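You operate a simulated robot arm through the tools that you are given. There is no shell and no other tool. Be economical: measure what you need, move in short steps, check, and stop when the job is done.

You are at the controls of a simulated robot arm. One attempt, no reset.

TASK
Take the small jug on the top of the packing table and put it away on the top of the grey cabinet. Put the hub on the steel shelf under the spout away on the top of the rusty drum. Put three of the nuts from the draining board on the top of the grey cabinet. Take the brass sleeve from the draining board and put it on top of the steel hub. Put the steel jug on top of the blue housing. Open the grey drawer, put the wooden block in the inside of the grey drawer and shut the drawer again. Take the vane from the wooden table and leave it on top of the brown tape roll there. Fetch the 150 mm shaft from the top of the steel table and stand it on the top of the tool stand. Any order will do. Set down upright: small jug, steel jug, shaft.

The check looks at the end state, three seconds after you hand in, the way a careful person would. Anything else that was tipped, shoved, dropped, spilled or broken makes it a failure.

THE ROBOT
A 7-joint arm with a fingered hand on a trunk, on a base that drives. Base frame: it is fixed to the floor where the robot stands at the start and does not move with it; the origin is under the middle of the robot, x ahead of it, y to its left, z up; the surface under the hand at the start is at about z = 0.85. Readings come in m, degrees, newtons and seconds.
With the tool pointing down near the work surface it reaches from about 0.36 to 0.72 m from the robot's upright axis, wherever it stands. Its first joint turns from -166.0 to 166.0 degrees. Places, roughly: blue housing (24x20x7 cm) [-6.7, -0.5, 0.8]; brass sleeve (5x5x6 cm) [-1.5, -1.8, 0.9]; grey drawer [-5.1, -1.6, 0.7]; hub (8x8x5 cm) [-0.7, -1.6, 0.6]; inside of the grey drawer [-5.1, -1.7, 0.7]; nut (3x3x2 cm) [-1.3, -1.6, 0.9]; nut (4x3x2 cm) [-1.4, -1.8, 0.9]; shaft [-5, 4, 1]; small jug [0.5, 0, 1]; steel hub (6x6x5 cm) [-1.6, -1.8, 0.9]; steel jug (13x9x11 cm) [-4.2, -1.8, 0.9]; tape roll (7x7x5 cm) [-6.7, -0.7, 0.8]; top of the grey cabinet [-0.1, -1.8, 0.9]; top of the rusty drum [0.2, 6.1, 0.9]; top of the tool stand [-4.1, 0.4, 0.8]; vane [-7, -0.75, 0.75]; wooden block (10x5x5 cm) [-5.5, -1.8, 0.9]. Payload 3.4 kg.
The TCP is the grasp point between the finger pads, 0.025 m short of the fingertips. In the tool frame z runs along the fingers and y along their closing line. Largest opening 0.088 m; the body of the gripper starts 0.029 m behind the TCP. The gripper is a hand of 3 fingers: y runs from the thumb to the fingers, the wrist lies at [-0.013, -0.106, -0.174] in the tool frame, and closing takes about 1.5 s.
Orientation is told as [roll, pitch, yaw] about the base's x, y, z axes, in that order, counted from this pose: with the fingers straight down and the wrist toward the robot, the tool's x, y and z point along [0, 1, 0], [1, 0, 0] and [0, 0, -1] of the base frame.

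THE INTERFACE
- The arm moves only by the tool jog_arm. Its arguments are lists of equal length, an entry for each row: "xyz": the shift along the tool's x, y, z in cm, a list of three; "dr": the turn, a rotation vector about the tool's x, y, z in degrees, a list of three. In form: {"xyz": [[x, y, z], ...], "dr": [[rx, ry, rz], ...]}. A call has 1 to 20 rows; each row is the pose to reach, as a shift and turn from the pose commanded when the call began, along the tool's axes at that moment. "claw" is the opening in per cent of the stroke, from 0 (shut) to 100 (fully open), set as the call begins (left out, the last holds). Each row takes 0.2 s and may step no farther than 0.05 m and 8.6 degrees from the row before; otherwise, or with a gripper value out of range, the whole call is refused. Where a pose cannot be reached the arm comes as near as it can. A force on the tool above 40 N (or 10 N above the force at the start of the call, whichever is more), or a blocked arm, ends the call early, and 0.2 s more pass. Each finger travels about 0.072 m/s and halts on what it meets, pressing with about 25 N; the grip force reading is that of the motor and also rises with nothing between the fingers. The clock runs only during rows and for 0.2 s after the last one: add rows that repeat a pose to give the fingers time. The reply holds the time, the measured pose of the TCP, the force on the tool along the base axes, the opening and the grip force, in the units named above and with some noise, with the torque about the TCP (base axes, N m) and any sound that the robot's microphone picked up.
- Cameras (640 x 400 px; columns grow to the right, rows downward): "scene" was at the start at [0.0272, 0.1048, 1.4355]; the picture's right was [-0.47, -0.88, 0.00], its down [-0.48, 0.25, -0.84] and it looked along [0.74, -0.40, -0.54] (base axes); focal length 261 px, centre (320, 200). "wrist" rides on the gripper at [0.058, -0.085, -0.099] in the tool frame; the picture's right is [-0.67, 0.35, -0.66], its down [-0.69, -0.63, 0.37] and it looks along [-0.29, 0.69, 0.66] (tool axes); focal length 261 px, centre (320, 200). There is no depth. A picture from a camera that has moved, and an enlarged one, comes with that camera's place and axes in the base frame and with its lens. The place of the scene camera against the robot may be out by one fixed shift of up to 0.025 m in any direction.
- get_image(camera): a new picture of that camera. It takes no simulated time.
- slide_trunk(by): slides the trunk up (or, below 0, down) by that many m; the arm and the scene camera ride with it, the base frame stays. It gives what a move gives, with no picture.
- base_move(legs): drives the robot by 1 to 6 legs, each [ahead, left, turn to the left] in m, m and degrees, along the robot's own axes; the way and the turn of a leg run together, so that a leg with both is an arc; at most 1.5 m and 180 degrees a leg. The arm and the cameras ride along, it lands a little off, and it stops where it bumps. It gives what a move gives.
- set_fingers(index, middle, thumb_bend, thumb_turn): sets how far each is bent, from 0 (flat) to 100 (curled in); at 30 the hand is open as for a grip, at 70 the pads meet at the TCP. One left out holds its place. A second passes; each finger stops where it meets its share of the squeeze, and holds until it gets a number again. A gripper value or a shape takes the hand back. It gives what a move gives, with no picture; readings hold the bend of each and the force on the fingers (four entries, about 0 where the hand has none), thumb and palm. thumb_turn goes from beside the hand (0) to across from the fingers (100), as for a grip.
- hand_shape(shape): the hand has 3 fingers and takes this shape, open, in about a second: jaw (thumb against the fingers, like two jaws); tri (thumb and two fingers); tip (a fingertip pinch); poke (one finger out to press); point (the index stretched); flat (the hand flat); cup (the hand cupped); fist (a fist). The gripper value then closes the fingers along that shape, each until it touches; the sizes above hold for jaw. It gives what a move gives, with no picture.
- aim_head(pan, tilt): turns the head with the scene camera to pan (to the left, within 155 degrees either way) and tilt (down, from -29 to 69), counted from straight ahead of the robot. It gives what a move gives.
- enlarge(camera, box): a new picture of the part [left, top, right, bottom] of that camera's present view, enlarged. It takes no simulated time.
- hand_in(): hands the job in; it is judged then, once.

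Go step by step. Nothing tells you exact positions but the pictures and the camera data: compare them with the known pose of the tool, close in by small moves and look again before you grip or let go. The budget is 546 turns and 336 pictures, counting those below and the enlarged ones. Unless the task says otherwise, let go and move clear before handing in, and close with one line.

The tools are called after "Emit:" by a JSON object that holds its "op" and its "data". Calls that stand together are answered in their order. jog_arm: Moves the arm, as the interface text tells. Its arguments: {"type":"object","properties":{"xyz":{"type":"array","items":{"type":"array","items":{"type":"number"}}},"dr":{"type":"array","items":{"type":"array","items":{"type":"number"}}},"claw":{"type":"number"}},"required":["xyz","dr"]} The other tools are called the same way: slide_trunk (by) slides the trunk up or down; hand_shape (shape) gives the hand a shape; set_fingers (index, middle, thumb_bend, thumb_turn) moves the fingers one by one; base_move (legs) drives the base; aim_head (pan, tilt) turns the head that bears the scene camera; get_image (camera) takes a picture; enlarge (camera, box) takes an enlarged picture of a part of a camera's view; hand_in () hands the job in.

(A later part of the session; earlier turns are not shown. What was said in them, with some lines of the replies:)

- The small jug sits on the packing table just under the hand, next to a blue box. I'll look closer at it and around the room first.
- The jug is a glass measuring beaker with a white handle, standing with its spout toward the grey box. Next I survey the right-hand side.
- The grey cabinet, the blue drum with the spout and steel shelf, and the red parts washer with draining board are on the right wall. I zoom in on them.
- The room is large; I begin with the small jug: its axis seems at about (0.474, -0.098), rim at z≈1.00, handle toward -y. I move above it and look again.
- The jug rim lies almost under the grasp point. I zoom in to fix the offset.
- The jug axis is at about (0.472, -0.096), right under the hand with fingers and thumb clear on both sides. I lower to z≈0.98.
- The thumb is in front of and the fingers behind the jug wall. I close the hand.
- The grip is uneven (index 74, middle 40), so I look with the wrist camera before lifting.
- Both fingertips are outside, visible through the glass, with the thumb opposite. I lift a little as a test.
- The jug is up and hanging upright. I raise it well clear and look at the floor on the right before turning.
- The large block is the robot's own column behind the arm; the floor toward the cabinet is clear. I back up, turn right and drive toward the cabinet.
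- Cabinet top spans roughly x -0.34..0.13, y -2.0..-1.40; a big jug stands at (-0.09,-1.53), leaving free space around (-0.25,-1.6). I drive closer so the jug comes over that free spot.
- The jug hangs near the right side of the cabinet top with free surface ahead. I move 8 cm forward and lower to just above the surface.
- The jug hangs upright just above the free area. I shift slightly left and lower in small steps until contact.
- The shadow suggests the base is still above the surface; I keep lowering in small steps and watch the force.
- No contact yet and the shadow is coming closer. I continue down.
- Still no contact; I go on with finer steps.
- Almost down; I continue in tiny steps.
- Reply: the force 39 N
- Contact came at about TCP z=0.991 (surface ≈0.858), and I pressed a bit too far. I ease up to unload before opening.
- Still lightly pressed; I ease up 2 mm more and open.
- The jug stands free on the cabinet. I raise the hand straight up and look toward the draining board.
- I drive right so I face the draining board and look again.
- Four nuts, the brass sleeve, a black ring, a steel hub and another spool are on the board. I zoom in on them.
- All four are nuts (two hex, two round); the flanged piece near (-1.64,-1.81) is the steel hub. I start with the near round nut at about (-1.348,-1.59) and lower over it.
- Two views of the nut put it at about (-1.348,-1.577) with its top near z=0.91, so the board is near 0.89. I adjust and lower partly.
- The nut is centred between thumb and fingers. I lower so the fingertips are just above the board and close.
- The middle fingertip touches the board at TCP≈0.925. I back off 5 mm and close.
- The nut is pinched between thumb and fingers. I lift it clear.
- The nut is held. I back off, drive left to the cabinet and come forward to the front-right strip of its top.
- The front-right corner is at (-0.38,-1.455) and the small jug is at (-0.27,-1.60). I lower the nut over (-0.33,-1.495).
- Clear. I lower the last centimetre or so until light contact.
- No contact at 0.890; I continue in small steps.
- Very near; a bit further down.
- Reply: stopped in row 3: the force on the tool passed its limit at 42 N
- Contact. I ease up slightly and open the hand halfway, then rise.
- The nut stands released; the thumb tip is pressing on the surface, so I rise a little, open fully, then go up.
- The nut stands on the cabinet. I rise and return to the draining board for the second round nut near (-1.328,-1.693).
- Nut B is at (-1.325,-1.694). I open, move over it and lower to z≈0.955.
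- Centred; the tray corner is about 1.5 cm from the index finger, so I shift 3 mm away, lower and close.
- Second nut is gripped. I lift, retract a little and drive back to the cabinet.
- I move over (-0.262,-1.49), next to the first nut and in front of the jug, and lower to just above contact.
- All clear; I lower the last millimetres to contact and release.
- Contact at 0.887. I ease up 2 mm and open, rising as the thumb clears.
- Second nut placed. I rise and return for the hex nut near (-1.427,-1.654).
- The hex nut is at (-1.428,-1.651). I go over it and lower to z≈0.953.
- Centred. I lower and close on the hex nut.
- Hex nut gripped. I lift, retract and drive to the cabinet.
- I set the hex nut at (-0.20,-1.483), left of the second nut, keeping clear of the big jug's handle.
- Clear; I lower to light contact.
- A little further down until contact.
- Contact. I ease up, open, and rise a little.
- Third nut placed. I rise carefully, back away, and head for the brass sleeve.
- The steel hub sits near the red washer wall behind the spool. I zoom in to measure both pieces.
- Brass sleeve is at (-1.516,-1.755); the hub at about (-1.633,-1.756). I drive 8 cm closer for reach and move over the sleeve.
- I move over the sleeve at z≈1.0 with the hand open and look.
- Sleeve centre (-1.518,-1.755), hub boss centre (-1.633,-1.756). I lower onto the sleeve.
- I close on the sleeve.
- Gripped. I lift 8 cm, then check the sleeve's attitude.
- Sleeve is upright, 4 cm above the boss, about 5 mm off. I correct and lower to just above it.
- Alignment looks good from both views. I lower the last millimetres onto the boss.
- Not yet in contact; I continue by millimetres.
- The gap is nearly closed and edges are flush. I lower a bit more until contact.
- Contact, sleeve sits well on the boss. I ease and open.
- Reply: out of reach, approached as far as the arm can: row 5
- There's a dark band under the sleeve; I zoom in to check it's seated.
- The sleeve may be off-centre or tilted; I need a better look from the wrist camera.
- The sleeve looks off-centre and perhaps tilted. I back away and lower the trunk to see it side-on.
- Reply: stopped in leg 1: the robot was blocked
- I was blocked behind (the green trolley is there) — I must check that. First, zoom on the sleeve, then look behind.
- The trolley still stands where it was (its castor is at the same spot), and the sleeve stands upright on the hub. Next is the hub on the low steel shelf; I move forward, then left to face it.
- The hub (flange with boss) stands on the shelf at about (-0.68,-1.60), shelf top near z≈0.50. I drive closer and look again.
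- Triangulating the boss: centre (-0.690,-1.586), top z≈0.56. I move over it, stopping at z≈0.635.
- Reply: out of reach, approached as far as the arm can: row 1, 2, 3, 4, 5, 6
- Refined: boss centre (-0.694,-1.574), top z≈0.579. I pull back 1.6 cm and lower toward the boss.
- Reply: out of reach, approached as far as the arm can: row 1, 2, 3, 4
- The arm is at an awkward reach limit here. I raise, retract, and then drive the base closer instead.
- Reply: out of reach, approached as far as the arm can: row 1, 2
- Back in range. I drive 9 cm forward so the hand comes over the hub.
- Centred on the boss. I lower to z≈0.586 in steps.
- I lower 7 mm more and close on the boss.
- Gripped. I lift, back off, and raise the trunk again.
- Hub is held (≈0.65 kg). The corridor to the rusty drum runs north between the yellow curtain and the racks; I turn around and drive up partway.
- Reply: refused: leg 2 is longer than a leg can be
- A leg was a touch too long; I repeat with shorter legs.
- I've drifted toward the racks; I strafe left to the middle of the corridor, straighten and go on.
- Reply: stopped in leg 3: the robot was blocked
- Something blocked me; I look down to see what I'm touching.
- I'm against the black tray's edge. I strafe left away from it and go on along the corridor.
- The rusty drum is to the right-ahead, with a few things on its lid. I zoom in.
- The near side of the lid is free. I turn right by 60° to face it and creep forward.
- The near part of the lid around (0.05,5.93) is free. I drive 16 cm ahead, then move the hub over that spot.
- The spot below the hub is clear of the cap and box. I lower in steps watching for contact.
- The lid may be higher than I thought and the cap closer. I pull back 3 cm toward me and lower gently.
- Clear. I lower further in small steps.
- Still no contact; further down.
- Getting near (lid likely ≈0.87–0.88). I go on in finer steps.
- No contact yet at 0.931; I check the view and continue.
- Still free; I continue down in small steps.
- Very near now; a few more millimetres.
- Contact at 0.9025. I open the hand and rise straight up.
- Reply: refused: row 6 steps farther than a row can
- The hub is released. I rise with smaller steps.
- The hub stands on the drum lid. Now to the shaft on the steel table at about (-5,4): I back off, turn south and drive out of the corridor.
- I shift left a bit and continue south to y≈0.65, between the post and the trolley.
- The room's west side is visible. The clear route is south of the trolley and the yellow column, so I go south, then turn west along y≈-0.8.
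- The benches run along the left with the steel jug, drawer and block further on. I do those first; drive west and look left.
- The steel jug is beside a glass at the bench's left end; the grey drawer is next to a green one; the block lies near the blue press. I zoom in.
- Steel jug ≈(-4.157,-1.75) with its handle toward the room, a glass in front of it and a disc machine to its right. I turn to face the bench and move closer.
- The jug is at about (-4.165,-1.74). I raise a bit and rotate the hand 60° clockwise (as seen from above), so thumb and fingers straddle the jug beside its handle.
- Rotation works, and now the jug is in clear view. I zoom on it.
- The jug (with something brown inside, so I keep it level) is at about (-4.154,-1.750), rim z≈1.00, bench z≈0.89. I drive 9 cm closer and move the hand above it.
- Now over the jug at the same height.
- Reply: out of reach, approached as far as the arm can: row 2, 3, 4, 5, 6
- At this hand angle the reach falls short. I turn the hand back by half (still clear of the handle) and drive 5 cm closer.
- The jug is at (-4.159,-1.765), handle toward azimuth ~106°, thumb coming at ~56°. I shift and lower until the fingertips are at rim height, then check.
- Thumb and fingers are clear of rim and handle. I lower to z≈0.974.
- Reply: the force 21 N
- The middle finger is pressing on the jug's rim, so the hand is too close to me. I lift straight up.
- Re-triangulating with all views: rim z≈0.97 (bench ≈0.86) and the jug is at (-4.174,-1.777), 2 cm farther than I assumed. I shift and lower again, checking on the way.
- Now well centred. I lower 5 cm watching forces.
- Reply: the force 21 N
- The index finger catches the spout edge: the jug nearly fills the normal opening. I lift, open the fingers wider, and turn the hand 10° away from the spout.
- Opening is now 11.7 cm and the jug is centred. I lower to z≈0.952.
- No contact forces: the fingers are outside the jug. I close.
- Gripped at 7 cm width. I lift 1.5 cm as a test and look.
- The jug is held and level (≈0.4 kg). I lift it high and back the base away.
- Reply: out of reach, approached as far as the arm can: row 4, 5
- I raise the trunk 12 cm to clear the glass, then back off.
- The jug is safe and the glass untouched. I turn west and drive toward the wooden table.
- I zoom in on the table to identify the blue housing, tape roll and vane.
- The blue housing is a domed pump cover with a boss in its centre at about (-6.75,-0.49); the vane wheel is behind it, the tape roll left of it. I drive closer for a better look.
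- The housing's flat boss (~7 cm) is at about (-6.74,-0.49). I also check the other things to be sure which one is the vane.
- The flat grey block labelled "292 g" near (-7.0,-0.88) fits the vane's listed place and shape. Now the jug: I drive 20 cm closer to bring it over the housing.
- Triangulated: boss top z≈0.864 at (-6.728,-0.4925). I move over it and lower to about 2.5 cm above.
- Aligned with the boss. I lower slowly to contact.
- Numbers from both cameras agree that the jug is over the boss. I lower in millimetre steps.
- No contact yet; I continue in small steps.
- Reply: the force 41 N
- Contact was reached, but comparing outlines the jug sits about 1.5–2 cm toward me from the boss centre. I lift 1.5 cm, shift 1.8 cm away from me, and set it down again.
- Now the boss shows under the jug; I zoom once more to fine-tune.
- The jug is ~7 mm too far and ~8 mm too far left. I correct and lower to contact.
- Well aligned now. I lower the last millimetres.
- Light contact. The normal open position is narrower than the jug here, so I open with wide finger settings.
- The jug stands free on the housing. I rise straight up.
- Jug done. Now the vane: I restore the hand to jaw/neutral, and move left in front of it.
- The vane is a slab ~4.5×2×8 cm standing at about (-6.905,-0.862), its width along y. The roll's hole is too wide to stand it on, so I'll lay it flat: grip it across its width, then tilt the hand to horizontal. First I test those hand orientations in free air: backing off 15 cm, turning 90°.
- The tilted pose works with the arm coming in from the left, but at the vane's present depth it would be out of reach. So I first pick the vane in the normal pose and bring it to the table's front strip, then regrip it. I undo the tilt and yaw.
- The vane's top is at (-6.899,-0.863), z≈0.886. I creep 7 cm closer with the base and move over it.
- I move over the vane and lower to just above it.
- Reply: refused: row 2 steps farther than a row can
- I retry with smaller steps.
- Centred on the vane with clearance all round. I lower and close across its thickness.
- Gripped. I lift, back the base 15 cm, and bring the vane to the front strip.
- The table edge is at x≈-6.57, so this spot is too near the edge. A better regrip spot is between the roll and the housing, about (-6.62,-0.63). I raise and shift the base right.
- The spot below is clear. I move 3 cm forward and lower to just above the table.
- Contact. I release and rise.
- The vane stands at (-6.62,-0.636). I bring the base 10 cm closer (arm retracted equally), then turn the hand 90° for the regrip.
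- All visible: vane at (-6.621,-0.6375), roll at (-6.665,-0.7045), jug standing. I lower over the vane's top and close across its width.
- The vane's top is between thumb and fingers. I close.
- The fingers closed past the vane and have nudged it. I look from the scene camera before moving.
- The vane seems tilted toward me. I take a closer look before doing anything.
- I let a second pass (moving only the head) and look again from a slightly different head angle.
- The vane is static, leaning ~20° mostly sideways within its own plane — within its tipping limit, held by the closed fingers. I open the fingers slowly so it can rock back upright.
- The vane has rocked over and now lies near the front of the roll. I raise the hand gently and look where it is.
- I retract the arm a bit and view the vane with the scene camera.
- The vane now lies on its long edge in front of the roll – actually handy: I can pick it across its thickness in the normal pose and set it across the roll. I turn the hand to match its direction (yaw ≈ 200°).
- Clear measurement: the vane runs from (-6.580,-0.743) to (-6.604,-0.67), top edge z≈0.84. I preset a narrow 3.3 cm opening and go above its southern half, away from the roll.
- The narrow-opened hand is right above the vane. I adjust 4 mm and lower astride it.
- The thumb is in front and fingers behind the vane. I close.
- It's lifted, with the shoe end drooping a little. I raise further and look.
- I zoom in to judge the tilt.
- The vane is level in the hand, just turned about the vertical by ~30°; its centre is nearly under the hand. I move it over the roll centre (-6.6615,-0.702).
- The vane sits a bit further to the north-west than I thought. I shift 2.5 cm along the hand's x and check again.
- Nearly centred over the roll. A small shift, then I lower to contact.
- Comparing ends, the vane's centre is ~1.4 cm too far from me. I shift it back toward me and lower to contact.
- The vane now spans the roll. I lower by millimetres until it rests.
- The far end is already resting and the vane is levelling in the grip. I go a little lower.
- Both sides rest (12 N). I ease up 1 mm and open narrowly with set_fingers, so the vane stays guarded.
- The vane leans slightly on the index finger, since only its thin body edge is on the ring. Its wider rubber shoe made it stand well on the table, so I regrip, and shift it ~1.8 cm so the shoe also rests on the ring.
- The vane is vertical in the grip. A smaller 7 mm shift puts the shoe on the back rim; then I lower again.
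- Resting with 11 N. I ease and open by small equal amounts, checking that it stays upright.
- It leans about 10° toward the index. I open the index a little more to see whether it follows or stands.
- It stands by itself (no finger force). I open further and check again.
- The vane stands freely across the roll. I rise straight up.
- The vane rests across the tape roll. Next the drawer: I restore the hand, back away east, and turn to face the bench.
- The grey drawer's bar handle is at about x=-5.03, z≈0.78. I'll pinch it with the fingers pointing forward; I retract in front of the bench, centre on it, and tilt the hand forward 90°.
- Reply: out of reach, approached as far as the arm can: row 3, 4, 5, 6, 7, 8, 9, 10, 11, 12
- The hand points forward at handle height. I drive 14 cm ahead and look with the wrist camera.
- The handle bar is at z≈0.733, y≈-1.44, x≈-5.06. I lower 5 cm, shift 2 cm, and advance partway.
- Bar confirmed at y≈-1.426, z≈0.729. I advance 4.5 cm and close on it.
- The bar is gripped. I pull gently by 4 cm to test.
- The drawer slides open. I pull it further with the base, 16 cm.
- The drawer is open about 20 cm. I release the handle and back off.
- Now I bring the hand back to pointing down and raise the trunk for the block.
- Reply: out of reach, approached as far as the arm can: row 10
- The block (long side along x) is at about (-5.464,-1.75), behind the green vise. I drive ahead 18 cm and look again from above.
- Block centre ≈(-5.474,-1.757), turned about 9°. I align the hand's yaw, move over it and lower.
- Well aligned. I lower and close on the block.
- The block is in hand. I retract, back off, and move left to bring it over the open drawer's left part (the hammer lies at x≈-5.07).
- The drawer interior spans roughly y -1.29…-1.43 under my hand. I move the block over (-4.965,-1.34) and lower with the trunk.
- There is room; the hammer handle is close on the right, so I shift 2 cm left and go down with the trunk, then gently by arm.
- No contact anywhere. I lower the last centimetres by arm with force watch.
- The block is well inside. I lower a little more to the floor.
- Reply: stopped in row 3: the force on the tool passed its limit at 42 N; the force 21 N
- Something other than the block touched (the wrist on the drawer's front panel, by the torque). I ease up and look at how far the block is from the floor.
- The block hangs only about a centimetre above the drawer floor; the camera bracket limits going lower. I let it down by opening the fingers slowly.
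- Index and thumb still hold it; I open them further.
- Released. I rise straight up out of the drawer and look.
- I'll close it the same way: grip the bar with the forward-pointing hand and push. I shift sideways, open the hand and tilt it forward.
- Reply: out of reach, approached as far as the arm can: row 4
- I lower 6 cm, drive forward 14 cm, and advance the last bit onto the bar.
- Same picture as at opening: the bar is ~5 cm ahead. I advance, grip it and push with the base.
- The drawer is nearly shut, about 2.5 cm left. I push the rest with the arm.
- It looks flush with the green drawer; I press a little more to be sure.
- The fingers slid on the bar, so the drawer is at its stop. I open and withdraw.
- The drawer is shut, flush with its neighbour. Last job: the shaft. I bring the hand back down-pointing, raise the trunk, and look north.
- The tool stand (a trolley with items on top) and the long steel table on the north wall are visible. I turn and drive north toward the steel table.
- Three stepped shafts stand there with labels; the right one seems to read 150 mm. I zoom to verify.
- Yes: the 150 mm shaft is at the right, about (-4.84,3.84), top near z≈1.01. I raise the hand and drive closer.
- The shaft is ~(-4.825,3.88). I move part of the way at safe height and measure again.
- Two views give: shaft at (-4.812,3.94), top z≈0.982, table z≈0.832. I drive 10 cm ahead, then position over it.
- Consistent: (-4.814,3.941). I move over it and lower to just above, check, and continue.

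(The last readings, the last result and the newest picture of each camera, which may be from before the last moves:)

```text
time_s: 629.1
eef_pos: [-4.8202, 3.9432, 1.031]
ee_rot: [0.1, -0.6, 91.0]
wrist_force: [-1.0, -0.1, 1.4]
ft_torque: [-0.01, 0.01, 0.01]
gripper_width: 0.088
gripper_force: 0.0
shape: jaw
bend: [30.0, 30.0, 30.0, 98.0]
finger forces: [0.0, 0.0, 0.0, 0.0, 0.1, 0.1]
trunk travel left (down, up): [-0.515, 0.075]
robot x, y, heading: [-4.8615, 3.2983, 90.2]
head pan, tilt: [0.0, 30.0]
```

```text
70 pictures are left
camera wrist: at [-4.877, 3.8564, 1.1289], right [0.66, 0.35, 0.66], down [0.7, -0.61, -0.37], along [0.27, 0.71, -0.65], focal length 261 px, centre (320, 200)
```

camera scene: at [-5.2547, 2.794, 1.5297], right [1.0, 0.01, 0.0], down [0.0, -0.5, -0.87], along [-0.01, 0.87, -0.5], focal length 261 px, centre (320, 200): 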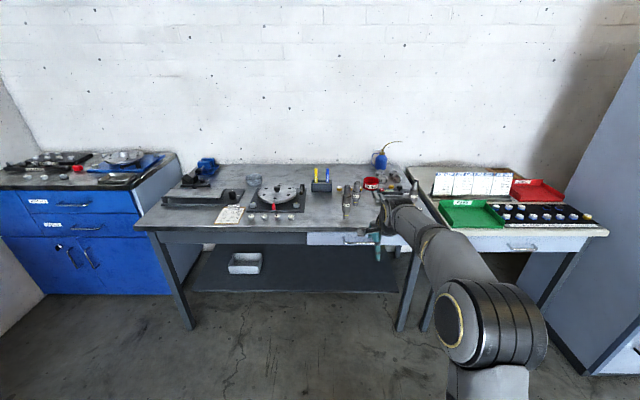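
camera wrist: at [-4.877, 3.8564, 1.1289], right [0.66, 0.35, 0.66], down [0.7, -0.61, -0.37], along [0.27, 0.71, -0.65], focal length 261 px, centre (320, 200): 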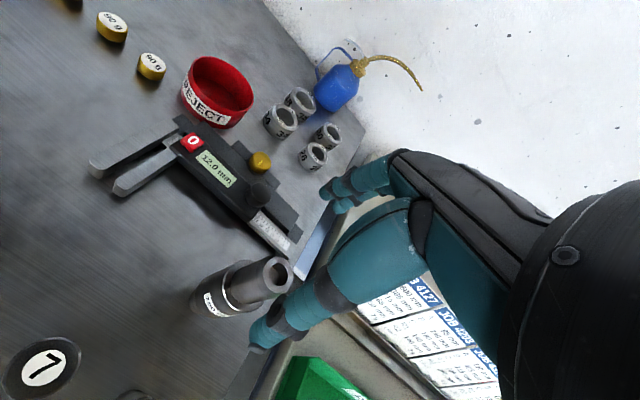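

The shaft's top is centred. I lower 7 cm and close.

Emit:
{"op": "jog_arm", "data": {"xyz": [[-0.2, -0.4, 2], [-0.2, -0.4, 4], [-0.2, -0.4, 6], [-0.2, -0.4, 6.9], [-0.2, -0.4, 6.9]], "dr": [[0, 0, 0], [0, 0, 0], [0, 0, 0], [0, 0, 0], [0, 0, 0]]}}

Emit:
{"op": "jog_arm", "data": {"xyz": [[0, 0, 0], [0, 0, 0], [0, 0, 0], [0, 0, 0], [0, 0, 0], [0, 0, 0], [0, 0, 0], [0, 0, 0]], "dr": [[0, 0, 0], [0, 0, 0], [0, 0, 0], [0, 0, 0], [0, 0, 0], [0, 0, 0], [0, 0, 0], [0, 0, 0]], "claw": 0}}

Emit:
{"op": "get_image", "data": {"camera": "wrist"}}

```text
time_s: 630.4
eef_pos: [-4.8157, 3.9378, 0.9607]
ee_rot: [0.1, -0.6, 91.1]
wrist_force: [0.2, -0.1, 0.5]
ft_torque: [-0.01, -0.01, 0.02]
gripper_width: 0.0877
gripper_force: 0.1
shape: jaw
bend: [30.0, 30.0, 30.0, 98.0]
finger forces: [0.0, 0.0, 0.0, 0.0, 0.0, 0.1]
trunk travel left (down, up): [-0.515, 0.075]
robot x, y, heading: [-4.8644, 3.2983, 90.6]
head pan, tilt: [0.0, 30.0]
```

```text
time_s: 632.1
eef_pos: [-4.816, 3.9379, 0.9603]
ee_rot: [0.1, -0.6, 91.1]
wrist_force: [-0.5, 0.3, -0.1]
ft_torque: [0.03, -0.02, -0.01]
gripper_width: 0.0162
gripper_force: 25.3
shape: jaw
bend: [75.0, 48.0, 76.0, 100.0]
finger forces: [0.1, 10.2, 0.1, 0.0, 17.6, 0.0]
trunk travel left (down, up): [-0.515, 0.075]
robot x, y, heading: [-4.8599, 3.2987, 90.4]
head pan, tilt: [0.0, 30.0]
```

```text
69 pictures are left
camera wrist: at [-4.8734, 3.8509, 1.058], right [0.66, 0.35, 0.66], down [0.7, -0.61, -0.37], along [0.27, 0.71, -0.65], focal length 261 px, centre (320, 200)
```

wrist: 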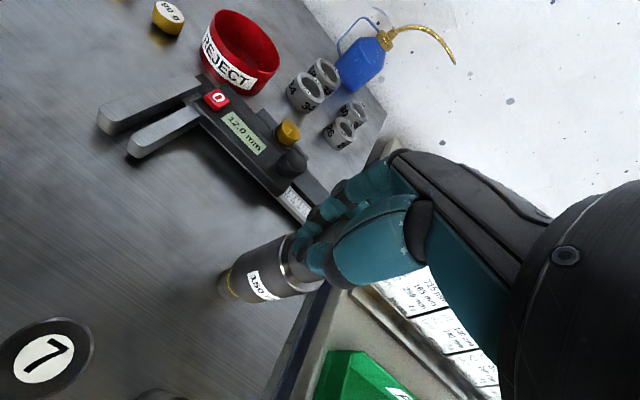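

Only the middle finger and thumb hold it; the shaft sits off to one side. I reopen, shift 8 mm and grip again.

Emit:
{"op": "jog_arm", "data": {"xyz": [[0, 0, 0], [0, 0, 0], [0, 0, 0], [0, 0, 0], [0, 0, 0], [0, 0, 0], [0, 0, 0]], "dr": [[0, 0, 0], [0, 0, 0], [0, 0, 0], [0, 0, 0], [0, 0, 0], [0, 0, 0], [0, 0, 0]], "claw": 100}}

Emit:
{"op": "get_image", "data": {"camera": "wrist"}}

```text
time_s: 633.8
eef_pos: [-4.8156, 3.9378, 0.9618]
ee_rot: [0.0, -0.6, 91.1]
wrist_force: [0.0, 0.2, 0.7]
ft_torque: [-0.02, 0.04, 0.05]
gripper_width: 0.0875
gripper_force: 0.0
shape: jaw
bend: [30.0, 30.0, 30.0, 98.0]
finger forces: [0.0, 0.1, 0.0, 0.0, 0.1, 0.0]
trunk travel left (down, up): [-0.515, 0.075]
robot x, y, heading: [-4.865, 3.2989, 90.3]
head pan, tilt: [0.0, 30.0]
```

```text
68 pictures are left
camera wrist: at [-4.8734, 3.8508, 1.0581], right [0.66, 0.35, 0.66], down [0.7, -0.61, -0.37], along [0.27, 0.71, -0.65], focal length 261 px, centre (320, 200)
```

wrist: 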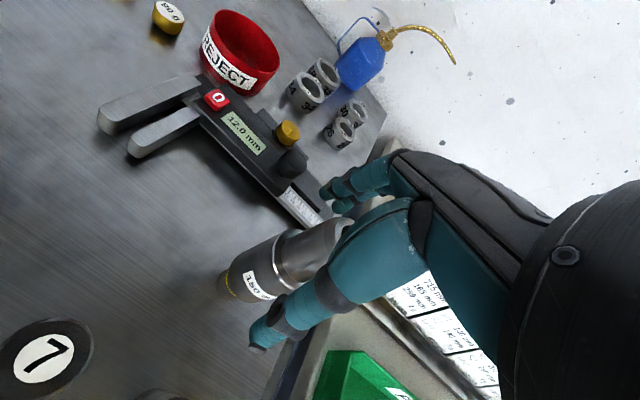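

The shaft still stands. I shift the hand 6 mm so both fingers meet it, and close again.

Emit:
{"op": "jog_arm", "data": {"xyz": [[-0.3, 0, 0], [-0.6, -0.1, 0], [-0.6, -0.1, 0]], "dr": [[0, 0, 0], [0, 0, 0], [0, 0, 0]]}}

Emit:
{"op": "jog_arm", "data": {"xyz": [[0, 0, 0], [0, 0, 0], [0, 0, 0], [0, 0, 0], [0, 0, 0], [0, 0, 0], [0, 0, 0], [0, 0, 0]], "dr": [[0, 0, 0], [0, 0, 0], [0, 0, 0], [0, 0, 0], [0, 0, 0], [0, 0, 0], [0, 0, 0], [0, 0, 0]], "claw": 0}}

Emit:
{"op": "get_image", "data": {"camera": "wrist"}}

```text
time_s: 634.5
eef_pos: [-4.8103, 3.9364, 0.9623]
ee_rot: [0.0, -0.7, 91.2]
wrist_force: [-0.5, -0.6, 0.2]
ft_torque: [0.01, 0.01, -0.02]
gripper_width: 0.0875
gripper_force: 0.1
shape: jaw
bend: [30.0, 30.0, 30.0, 98.0]
finger forces: [0.0, 0.1, 0.0, 0.0, 0.0, 0.0]
trunk travel left (down, up): [-0.515, 0.075]
robot x, y, heading: [-4.8617, 3.3009, 90.4]
head pan, tilt: [0.0, 30.0]
```

```text
time_s: 636.4
eef_pos: [-4.8102, 3.9362, 0.9613]
ee_rot: [0.0, -0.7, 91.1]
wrist_force: [-0.6, 1.0, -0.6]
ft_torque: [0.01, 0.0, -0.04]
gripper_width: 0.0218
gripper_force: 24.3
shape: jaw
bend: [74.0, 50.0, 75.0, 100.0]
finger forces: [13.2, 8.4, 0.1, 0.1, 20.4, 0.0]
trunk travel left (down, up): [-0.515, 0.075]
robot x, y, heading: [-4.8653, 3.2997, 90.1]
head pan, tilt: [0.0, 30.0]
```

```text
67 pictures are left
camera wrist: at [-4.8673, 3.85, 1.0579], right [0.66, 0.35, 0.66], down [0.7, -0.61, -0.37], along [0.27, 0.71, -0.65], focal length 261 px, centre (320, 200)
```

wrist: 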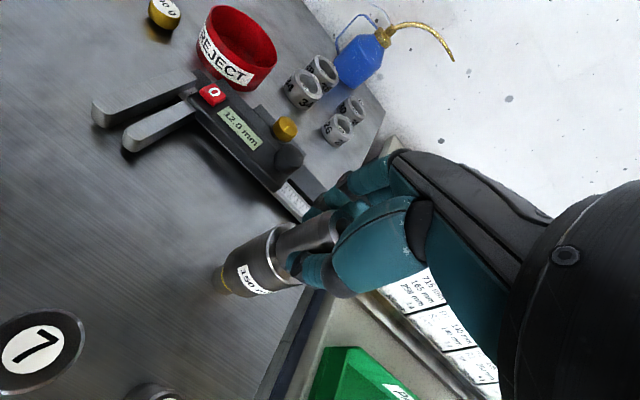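

All three fingers grip now. I lift, and check the attitude.

Emit:
{"op": "jog_arm", "data": {"xyz": [[0, 0, -1], [0, 0, -3], [0, 0, -6], [0, 0, -10], [0, 0, -14], [0, 0, -17], [0, 0, -17]], "dr": [[0, 0, 0], [0, 0, 0], [0, 0, 0], [0, 0, 0], [0, 0, 0], [0, 0, 0], [0, 0, 0]]}}

Emit:
{"op": "enlarge", "data": {"camera": "scene", "box": [330, 60, 480, 220]}}

Emit:
{"op": "get_image", "data": {"camera": "wrist"}}

```text
time_s: 638.0
eef_pos: [-4.8101, 3.9346, 1.13]
ee_rot: [0.1, -0.5, 91.1]
wrist_force: [0.6, -0.4, -9.3]
ft_torque: [-0.08, 0.02, 0.02]
gripper_width: 0.0213
gripper_force: 25.2
shape: jaw
bend: [74.0, 50.0, 75.0, 100.0]
finger forces: [13.0, 8.1, 0.0, 0.1, 20.2, 0.0]
trunk travel left (down, up): [-0.515, 0.075]
robot x, y, heading: [-4.8629, 3.2974, 90.2]
head pan, tilt: [0.0, 30.0]
```

```text
2.50 times, centred on (405, 140) of scene
camera zoom: at [-5.0134, 3.3202, 1.5296], right [1.0, 0.01, 0.0], down [0.0, -0.5, -0.87], along [-0.01, 0.87, -0.5], focal length 653 px, centre (108, 350)
```

zoom: 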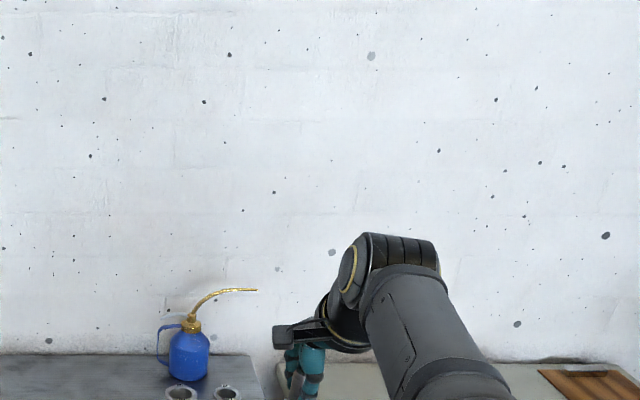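

```text
65 pictures are left
camera wrist: at [-4.8663, 3.8486, 1.2267], right [0.66, 0.36, 0.66], down [0.7, -0.61, -0.37], along [0.27, 0.71, -0.65], focal length 261 px, centre (320, 200)
```

wrist: 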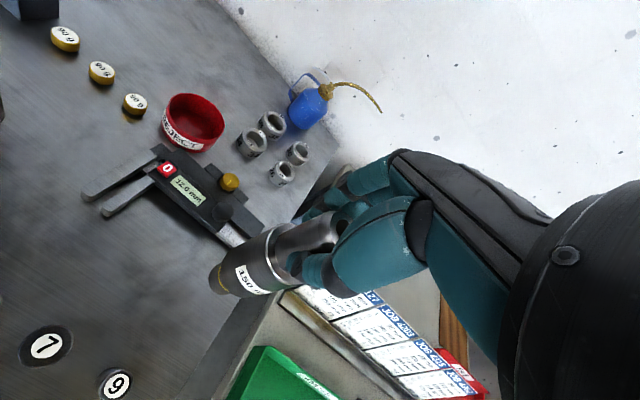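

The shaft (≈0.95 kg) hangs straight. I raise the trunk, back off, turn south and drive to the west side of the tool stand.

Emit:
{"op": "slide_trunk", "data": {"by": 0.07}}

Emit:
{"op": "base_move", "data": {"legs": [[-0.5, 0, 0], [0, 0, 178], [1.35, -0.2, 0], [1.0, -0.1, 0]]}}

Emit:
{"op": "aim_head", "data": {"pan": 85, "tilt": 30}}

Emit:
{"op": "get_image", "data": {"camera": "scene"}}

```text
time_s: 639.0
eef_pos: [-4.8098, 3.9356, 1.1988]
ee_rot: [0.1, -0.4, 91.1]
wrist_force: [-0.5, -0.1, -9.5]
ft_torque: [-0.08, 0.04, -0.01]
gripper_width: 0.0213
gripper_force: 24.9
shape: jaw
bend: [74.0, 50.0, 75.0, 100.0]
finger forces: [13.0, 8.2, 0.0, 0.0, 20.1, 0.1]
trunk travel left (down, up): [-0.585, 0.005]
robot x, y, heading: [-4.8638, 3.3013, 90.3]
head pan, tilt: [0.0, 30.0]
```

```text
time_s: 660.2
eef_pos: [-5.5643, -0.1037, 1.1991]
ee_rot: [0.1, -0.5, -96.4]
wrist_force: [0.5, -0.7, -8.7]
ft_torque: [0.05, -0.03, 0.0]
gripper_width: 0.0209
gripper_force: 25.2
shape: jaw
bend: [74.0, 51.0, 75.0, 100.0]
finger forces: [13.1, 8.1, 0.0, 0.1, 18.7, 0.0]
trunk travel left (down, up): [-0.585, 0.005]
robot x, y, heading: [-5.4311, 0.523, -97.0]
head pan, tilt: [0.0, 30.0]
```

```text
time_s: 661.8
eef_pos: [-5.5638, -0.1029, 1.1988]
ee_rot: [0.1, -0.5, -96.2]
wrist_force: [-0.5, -0.4, -9.4]
ft_torque: [0.05, -0.02, 0.04]
gripper_width: 0.0205
gripper_force: 25.1
shape: jaw
bend: [74.0, 51.0, 75.0, 100.0]
finger forces: [13.1, 8.3, 0.0, 0.0, 18.9, 0.0]
trunk travel left (down, up): [-0.585, 0.005]
robot x, y, heading: [-5.4272, 0.5174, -96.9]
head pan, tilt: [85.0, 30.0]
```

```text
64 pictures are left
camera scene: at [-5.1677, 0.5286, 1.5997], right [-0.21, -0.98, 0.0], down [-0.49, 0.11, -0.87], along [0.85, -0.18, -0.5], focal length 261 px, centre (320, 200)
```

scene: 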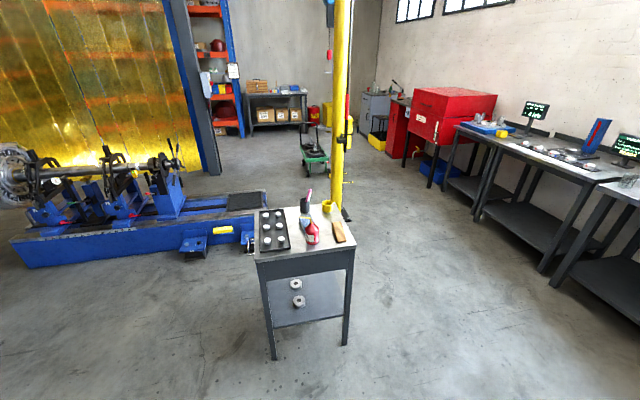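

The tool stand is straight to my left. I zoom on its top, then turn to face it.

Emit:
{"op": "enlarge", "data": {"camera": "scene", "box": [245, 180, 365, 270]}}

Emit:
{"op": "base_move", "data": {"legs": [[0, 0, 97]]}}

```text
4.44 times, centred on (305, 225) of scene
camera zoom: at [-5.1677, 0.5286, 1.5997], right [-0.21, -0.98, 0.0], down [-0.49, 0.11, -0.87], along [0.85, -0.18, -0.5], focal length 1161 px, centre (387, 89)
```

zoom: 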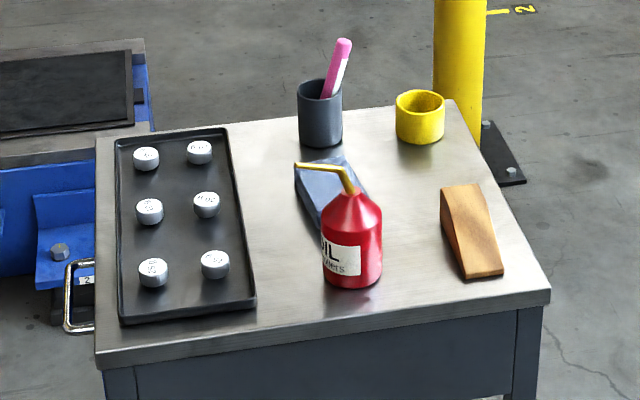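

```text
time_s: 666.4
eef_pos: [-4.7933, 0.4733, 1.2]
ee_rot: [0.2, -0.4, 1.7]
wrist_force: [-0.7, 0.0, -8.2]
ft_torque: [0.0, 0.06, 0.0]
gripper_width: 0.0205
gripper_force: 25.1
shape: jaw
bend: [74.0, 51.0, 75.0, 100.0]
finger forces: [13.2, 8.2, 0.0, 0.0, 18.5, 0.1]
trunk travel left (down, up): [-0.585, 0.005]
robot x, y, heading: [-5.4282, 0.5189, 1.1]
head pan, tilt: [85.0, 30.0]
```

The clear spot is between the red oil can and the wooden wedge. I drive so the shaft comes near it, staying high.

Emit:
{"op": "base_move", "data": {"legs": [[0.42, -0.17, -1]]}}

Emit:
{"op": "aim_head", "data": {"pan": 0, "tilt": 42}}

Emit:
{"op": "get_image", "data": {"camera": "wrist"}}

Emit:
{"op": "get_image", "data": {"camera": "scene"}}

```text
time_s: 669.1
eef_pos: [-4.3808, 0.291, 1.199]
ee_rot: [0.2, -0.5, 0.2]
wrist_force: [0.0, 0.4, -9.0]
ft_torque: [0.02, 0.05, 0.02]
gripper_width: 0.0207
gripper_force: 24.8
shape: jaw
bend: [74.0, 51.0, 75.0, 100.0]
finger forces: [13.0, 8.6, 0.0, 0.0, 18.6, 0.0]
trunk travel left (down, up): [-0.585, 0.005]
robot x, y, heading: [-5.0133, 0.3544, -0.6]
head pan, tilt: [85.0, 30.0]
```

```text
time_s: 670.7
eef_pos: [-4.3815, 0.2908, 1.1986]
ee_rot: [0.1, -0.5, 0.2]
wrist_force: [0.6, 0.2, -8.4]
ft_torque: [0.0, 0.05, 0.01]
gripper_width: 0.0205
gripper_force: 25.0
shape: jaw
bend: [74.0, 51.0, 75.0, 100.0]
finger forces: [13.0, 8.4, 0.1, 0.0, 18.7, 0.0]
trunk travel left (down, up): [-0.585, 0.005]
robot x, y, heading: [-5.0168, 0.3538, -0.6]
head pan, tilt: [0.0, 42.0]
```

```text
62 pictures are left
camera wrist: at [-4.4679, 0.3494, 1.2962], right [0.34, -0.67, 0.66], down [-0.62, -0.69, -0.37], along [0.7, -0.28, -0.66], focal length 261 px, centre (320, 200)
```

wrist: 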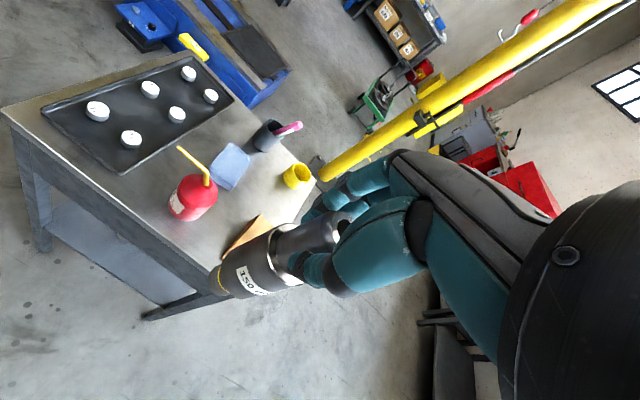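

```text
61 pictures are left
camera scene: at [-4.9804, 0.5024, 1.5814], right [-0.01, -1.0, 0.0], down [-0.67, 0.01, -0.74], along [0.74, -0.01, -0.67], focal length 261 px, centre (320, 200)
```

scene: 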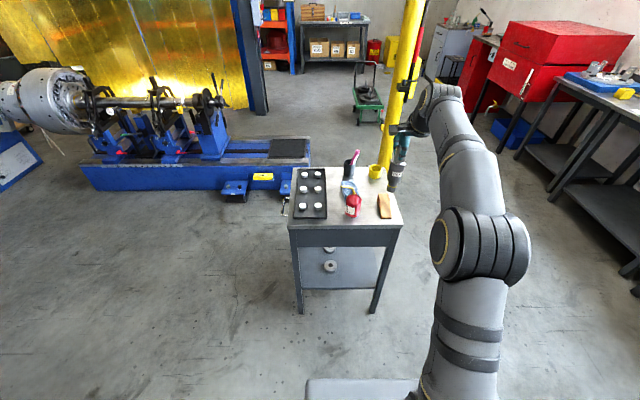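

Stand top z≈0.79; free spot between can (y≈0.36) and wedge (y≈0.21) is about (-4.205,0.285). I drive 15 cm ahead, align, and lower with the trunk.

Emit:
{"op": "base_move", "data": {"legs": [[0.15, 0, 0]]}}

Emit:
{"op": "jog_arm", "data": {"xyz": [[-0.3, 1.3, 0], [-0.5, 2.5, 0], [-0.5, 2.5, 0]], "dr": [[0, 0, 0], [0, 0, 0], [0, 0, 0]]}}

Emit:
{"op": "slide_trunk", "data": {"by": -0.17}}

Emit:
{"op": "get_image", "data": {"camera": "wrist"}}

Emit:
{"op": "enlarge", "data": {"camera": "scene", "box": [290, 130, 450, 270]}}

```text
time_s: 672.0
eef_pos: [-4.2266, 0.2877, 1.1966]
ee_rot: [0.0, -0.4, 0.1]
wrist_force: [0.1, 0.5, -9.3]
ft_torque: [0.03, 0.03, -0.02]
gripper_width: 0.0206
gripper_force: 25.2
shape: jaw
bend: [74.0, 51.0, 75.0, 100.0]
finger forces: [13.1, 8.5, 0.0, 0.0, 18.6, 0.0]
trunk travel left (down, up): [-0.585, 0.005]
robot x, y, heading: [-4.8621, 0.3522, -0.6]
head pan, tilt: [0.0, 42.0]
```

```text
time_s: 672.9
eef_pos: [-4.204, 0.2843, 1.1979]
ee_rot: [0.1, -0.5, 0.0]
wrist_force: [-0.4, 0.8, -7.8]
ft_torque: [-0.01, 0.07, -0.05]
gripper_width: 0.0202
gripper_force: 24.7
shape: jaw
bend: [74.0, 51.0, 75.0, 100.0]
finger forces: [12.9, 8.6, 0.0, 0.1, 18.6, 0.1]
trunk travel left (down, up): [-0.585, 0.005]
robot x, y, heading: [-4.8593, 0.3551, -0.5]
head pan, tilt: [0.0, 42.0]
```

```text
time_s: 674.8
eef_pos: [-4.2037, 0.2838, 1.0274]
ee_rot: [0.1, -0.5, 0.0]
wrist_force: [-0.3, 0.1, -9.5]
ft_torque: [0.03, 0.05, 0.02]
gripper_width: 0.0203
gripper_force: 24.7
shape: jaw
bend: [74.0, 51.0, 75.0, 100.0]
finger forces: [12.9, 8.5, 0.0, 0.0, 18.8, 0.1]
trunk travel left (down, up): [-0.415, 0.175]
robot x, y, heading: [-4.8624, 0.3554, -0.7]
head pan, tilt: [0.0, 42.0]
```

```text
60 pictures are left
camera wrist: at [-4.2905, 0.342, 1.1261], right [0.34, -0.67, 0.66], down [-0.63, -0.69, -0.37], along [0.7, -0.28, -0.66], focal length 261 px, centre (320, 200)
```

wrist: 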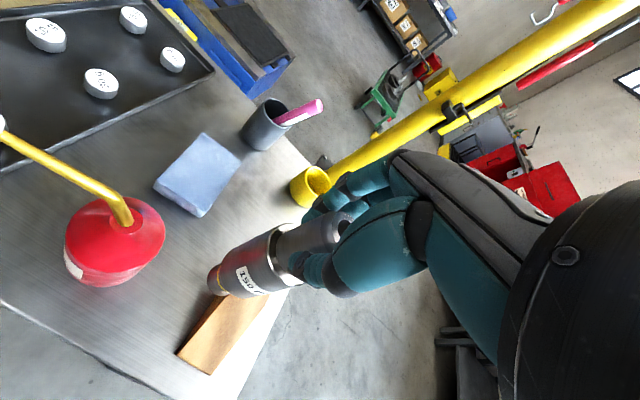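

```text
2.86 times, centred on (370, 200) of scene
camera zoom: at [-4.8265, 0.5007, 1.4114], right [-0.01, -1.0, 0.0], down [-0.67, 0.01, -0.74], along [0.74, -0.01, -0.67], focal length 746 px, centre (177, 200)
```

zoom: 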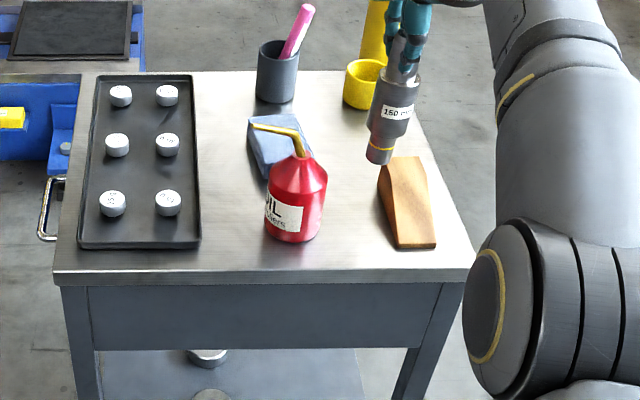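

The shaft will land midway between can and wedge. I lower by arm.

Emit:
{"op": "jog_arm", "data": {"xyz": [[0, 0, 2.5], [0, 0, 5], [0, 0, 7.5], [0, 0, 9], [0, 0, 9]], "dr": [[0, 0, 0], [0, 0, 0], [0, 0, 0], [0, 0, 0], [0, 0, 0]]}}

Emit:
{"op": "enlarge", "data": {"camera": "scene", "box": [310, 130, 430, 230]}}

```text
time_s: 676.0
eef_pos: [-4.2042, 0.2817, 0.9404]
ee_rot: [0.1, -0.7, 0.0]
wrist_force: [-1.3, 1.4, 3.5]
ft_torque: [0.02, -0.03, 0.01]
gripper_width: 0.0204
gripper_force: 25.0
shape: jaw
bend: [74.0, 51.0, 75.0, 100.0]
finger forces: [14.0, 8.7, 0.0, 0.0, 20.5, 0.2]
trunk travel left (down, up): [-0.415, 0.175]
robot x, y, heading: [-4.8627, 0.35, -0.8]
head pan, tilt: [0.0, 42.0]
```

```text
4.00 times, centred on (370, 180) of scene
camera zoom: at [-4.8279, 0.501, 1.4116], right [-0.01, -1.0, 0.0], down [-0.67, 0.01, -0.74], along [0.74, -0.01, -0.67], focal length 1044 px, centre (120, 280)
```

zoom: 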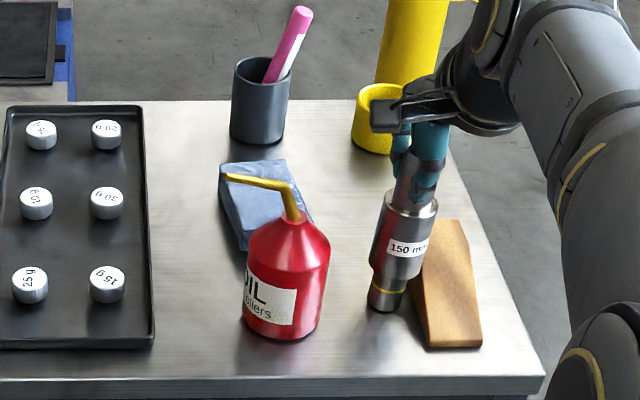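

The shaft stands on the top (contact at TCP 0.940) and is vertical. I ease off slightly and open the hand gently.

Emit:
{"op": "jog_arm", "data": {"xyz": [[0, 0, -0.1], [0, 0, -0.15]], "dr": [[0, 0, 0], [0, 0, 0]]}}

Emit:
{"op": "set_fingers", "data": {"index": 66, "middle": 45, "thumb_bend": 69}}

Emit:
{"op": "enlarge", "data": {"camera": "scene", "box": [310, 130, 430, 230]}}

```text
time_s: 676.6
eef_pos: [-4.2047, 0.2832, 0.941]
ee_rot: [0.1, -0.6, 0.1]
wrist_force: [-0.6, 1.2, 5.0]
ft_torque: [0.0, -0.07, 0.01]
gripper_width: 0.0205
gripper_force: 24.6
shape: jaw
bend: [74.0, 51.0, 75.0, 100.0]
finger forces: [14.3, 9.2, 0.1, 0.0, 21.1, 0.0]
trunk travel left (down, up): [-0.415, 0.175]
robot x, y, heading: [-4.8631, 0.3568, -0.7]
head pan, tilt: [0.0, 42.0]
```

```text
time_s: 677.6
eef_pos: [-4.2048, 0.2837, 0.9401]
ee_rot: [0.0, -0.5, 0.0]
wrist_force: [0.3, 1.0, -0.4]
ft_torque: [0.0, 0.0, -0.01]
gripper_width: 0.0053
gripper_force: 0.2
shape: fingers
bend: [66.0, 45.0, 69.0, 100.0]
finger forces: [0.2, 0.0, 0.0, 0.0, 0.0, 0.1]
trunk travel left (down, up): [-0.415, 0.175]
robot x, y, heading: [-4.8613, 0.3553, -0.9]
head pan, tilt: [0.0, 42.0]
```

```text
4.00 times, centred on (370, 180) of scene
camera zoom: at [-4.8275, 0.5008, 1.4114], right [-0.01, -1.0, 0.0], down [-0.67, 0.01, -0.74], along [0.74, -0.01, -0.67], focal length 1044 px, centre (120, 280)
```

zoom: 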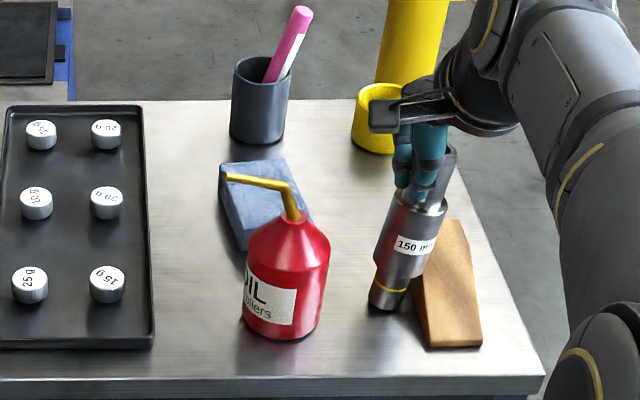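

The shaft has tilted to the right on release. I look with the wrist camera before acting.

Emit:
{"op": "get_image", "data": {"camera": "wrist"}}

Emit:
{"op": "enlarge", "data": {"camera": "wrist", "box": [180, 180, 400, 380]}}

```text
56 pictures are left
camera wrist: at [-4.2903, 0.341, 1.0378], right [0.34, -0.67, 0.66], down [-0.63, -0.69, -0.37], along [0.7, -0.28, -0.65], focal length 261 px, centre (320, 200)
```

wrist: 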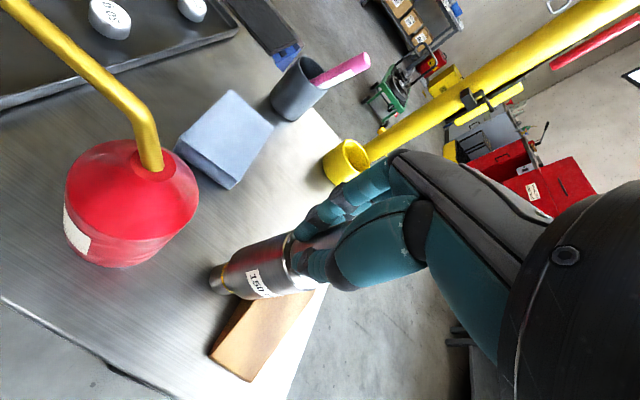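

```text
2.00 times, centred on (290, 280) of wrist
camera zoom: at [-4.2903, 0.341, 1.0378], right [0.34, -0.67, 0.66], down [-0.63, -0.69, -0.37], along [0.7, -0.28, -0.65], focal length 521 px, centre (380, 40)
```

zoom: 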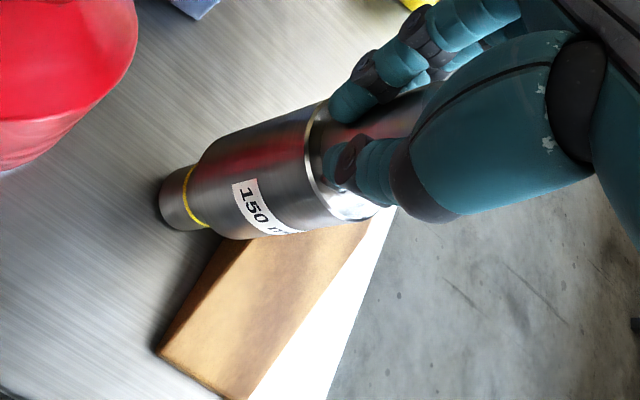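

The stub is still between thumb and fingers, leaning ~10° toward the wedge. I open a little, shift the hand sideways to centre on it, and regrip.

Emit:
{"op": "set_fingers", "data": {"index": 46, "middle": 44, "thumb_bend": 52}}

Emit:
{"op": "enlarge", "data": {"camera": "wrist", "box": [180, 180, 400, 380]}}

```text
time_s: 678.6
eef_pos: [-4.2033, 0.282, 0.9406]
ee_rot: [0.1, -0.5, -0.1]
wrist_force: [0.5, -0.1, 0.1]
ft_torque: [-0.01, 0.0, 0.01]
gripper_width: 0.043
gripper_force: 0.0
shape: fingers
bend: [46.0, 44.0, 52.0, 100.0]
finger forces: [0.0, 0.0, 0.1, 0.0, 0.0, 0.0]
trunk travel left (down, up): [-0.415, 0.175]
robot x, y, heading: [-4.8617, 0.3548, -1.0]
head pan, tilt: [0.0, 42.0]
```

```text
2.00 times, centred on (290, 280) of wrist
camera zoom: at [-4.2903, 0.341, 1.0378], right [0.34, -0.67, 0.66], down [-0.63, -0.69, -0.37], along [0.7, -0.28, -0.65], focal length 521 px, centre (380, 40)
```

zoom: 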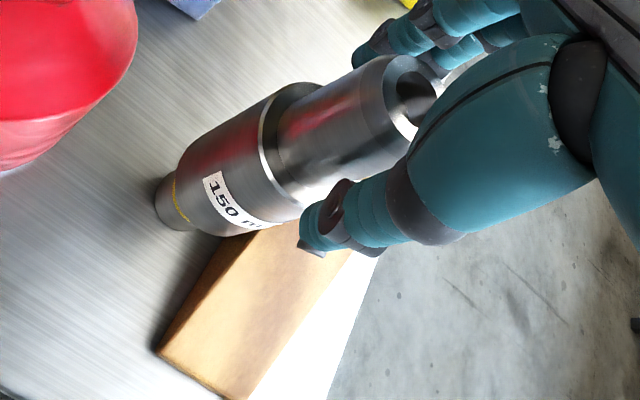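

With the index opened, the shaft righted itself and stands upright and free. I open fully and rise.

Emit:
{"op": "jog_arm", "data": {"xyz": [[0, 0, 0], [0, 0, 0], [0, 0, 0], [0, 0, 0]], "dr": [[0, 0, 0], [0, 0, 0], [0, 0, 0], [0, 0, 0]], "claw": 100}}

Emit:
{"op": "enlarge", "data": {"camera": "wrist", "box": [180, 180, 400, 380]}}

```text
time_s: 679.6
eef_pos: [-4.204, 0.2836, 0.9416]
ee_rot: [0.1, -0.5, 0.0]
wrist_force: [0.9, 0.1, 0.0]
ft_torque: [-0.01, 0.0, -0.01]
gripper_width: 0.0877
gripper_force: 0.2
shape: jaw
bend: [30.0, 30.0, 30.0, 98.0]
finger forces: [0.0, 0.0, 0.1, 0.0, 0.0, 0.1]
trunk travel left (down, up): [-0.415, 0.175]
robot x, y, heading: [-4.8629, 0.3557, -0.7]
head pan, tilt: [0.0, 42.0]
```

```text
2.00 times, centred on (290, 280) of wrist
camera zoom: at [-4.2903, 0.341, 1.0378], right [0.34, -0.67, 0.66], down [-0.63, -0.69, -0.37], along [0.7, -0.28, -0.65], focal length 521 px, centre (380, 40)
```

zoom: 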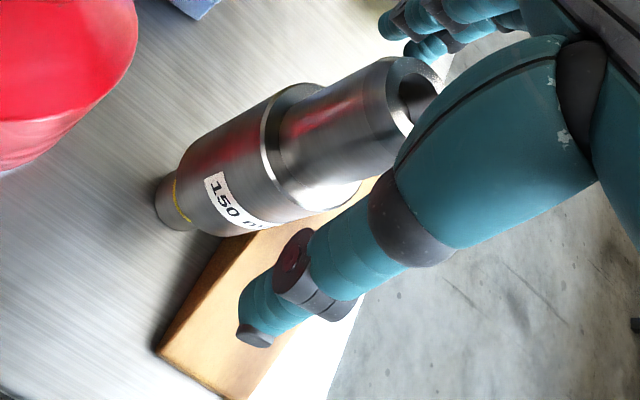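

The shaft stands clear between the open fingers. I rise straight up and back away, then check.

Emit:
{"op": "jog_arm", "data": {"xyz": [[0, 0, -1], [0, 0, -3], [0, 0, -6], [0, 0, -10], [0, 0, -14], [0, 0, -18]], "dr": [[0, 0, 0], [0, 0, 0], [0, 0, 0], [0, 0, 0], [0, 0, 0], [0, 0, 0]]}}

Emit:
{"op": "base_move", "data": {"legs": [[-0.35, 0, 0]]}}

Emit:
{"op": "enlarge", "data": {"camera": "scene", "box": [290, 90, 430, 200]}}

```text
time_s: 681.0
eef_pos: [-4.231, 0.2822, 1.0958]
ee_rot: [0.0, -0.4, 0.1]
wrist_force: [-0.5, 0.8, -0.1]
ft_torque: [0.0, 0.0, -0.01]
gripper_width: 0.0878
gripper_force: 0.0
shape: jaw
bend: [30.0, 30.0, 30.0, 98.0]
finger forces: [0.1, 0.0, 0.0, 0.1, 0.0, 0.0]
out of reach, approached as far as the arm can: row 5, 6
trunk travel left (down, up): [-0.415, 0.175]
robot x, y, heading: [-4.8596, 0.3533, -0.6]
head pan, tilt: [0.0, 42.0]
```

```text
time_s: 683.2
eef_pos: [-4.5821, 0.2844, 1.098]
ee_rot: [0.2, -0.5, -0.5]
wrist_force: [0.1, -0.9, 0.4]
ft_torque: [-0.01, 0.0, -0.01]
gripper_width: 0.0879
gripper_force: 0.1
shape: jaw
bend: [30.0, 30.0, 30.0, 98.0]
finger forces: [0.1, 0.0, 0.0, 0.0, 0.1, 0.0]
trunk travel left (down, up): [-0.415, 0.175]
robot x, y, heading: [-5.2099, 0.3608, -0.9]
head pan, tilt: [0.0, 42.0]
```

```text
3.64 times, centred on (360, 145) of scene
camera zoom: at [-5.1755, 0.5059, 1.4114], right [-0.02, -1.0, 0.0], down [-0.67, 0.01, -0.74], along [0.74, -0.01, -0.67], focal length 950 px, centre (174, 400)
```

zoom: 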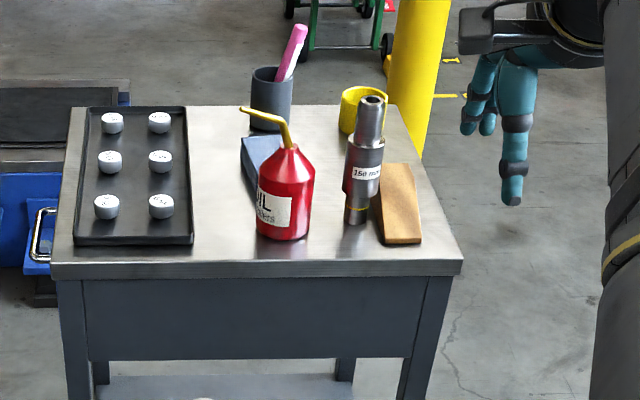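

The shaft stands upright on the tool stand. I take a last look at the wooden table from here.

Emit:
{"op": "aim_head", "data": {"pan": -148, "tilt": 22}}

Emit:
{"op": "get_image", "data": {"camera": "scene"}}

```text
time_s: 685.5
eef_pos: [-4.5801, 0.2835, 1.0972]
ee_rot: [0.1, -0.5, -0.4]
wrist_force: [0.7, -0.3, 0.0]
ft_torque: [-0.05, -0.01, 0.0]
gripper_width: 0.0877
gripper_force: 0.1
shape: jaw
bend: [30.0, 30.0, 30.0, 98.0]
finger forces: [0.1, 0.0, 0.0, 0.1, 0.0, 0.0]
trunk travel left (down, up): [-0.415, 0.175]
robot x, y, heading: [-5.2109, 0.3593, -1.2]
head pan, tilt: [-148.0, 22.0]
```

```text
51 pictures are left
camera scene: at [-5.3386, 0.4597, 1.4425], right [-0.51, 0.86, 0.0], down [0.32, 0.19, -0.93], along [-0.79, -0.48, -0.37], focal length 261 px, centre (320, 200)
```

scene: 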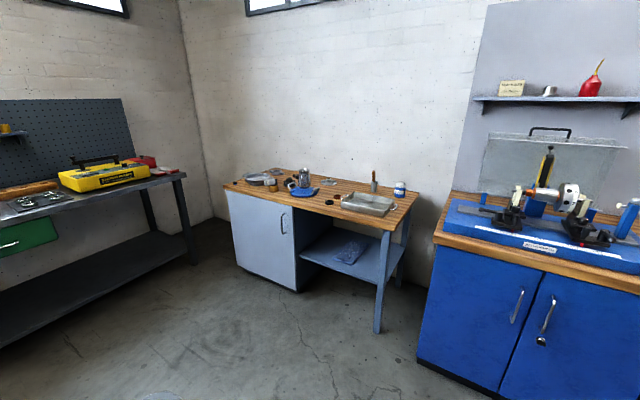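

Emit:
{"op": "enlarge", "data": {"camera": "scene", "box": [230, 155, 350, 225]}}

```text
5.33 times, centred on (290, 190) of scene
camera zoom: at [-5.3386, 0.4597, 1.4425], right [-0.51, 0.86, 0.0], down [0.32, 0.19, -0.93], along [-0.79, -0.48, -0.37], focal length 1393 px, centre (480, 253)
```

zoom: 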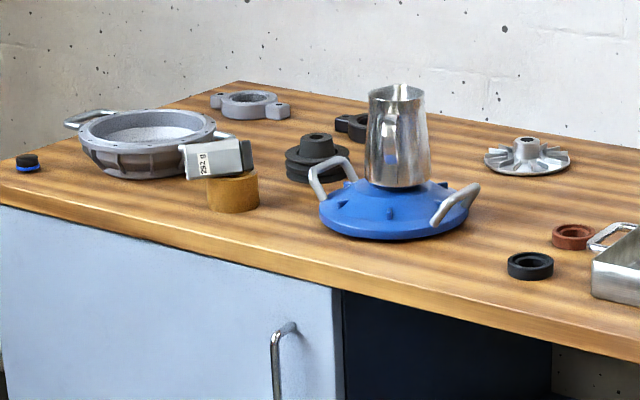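

Everything is in place: the vane lies across the tape roll, the jug stands on the housing, and the hand is empty and clear. I hand in.

Emit:
{"op": "hand_in", "data": {}}

```text
The job is handed in.
```

All eight tasks are done and handed in; the drawer is shut, and both jugs and the shaft were set down upright. I took the slab labelled "292 g" to be the vane, from its shape and listed position. It tipped over once while I was regripping it, and it now rests on its long edge across the tape roll. The brass sleeve sits slightly off centre on the hub but stood stable. The base also bumped the green trolley and a black tray while driving, and neither looked moved.
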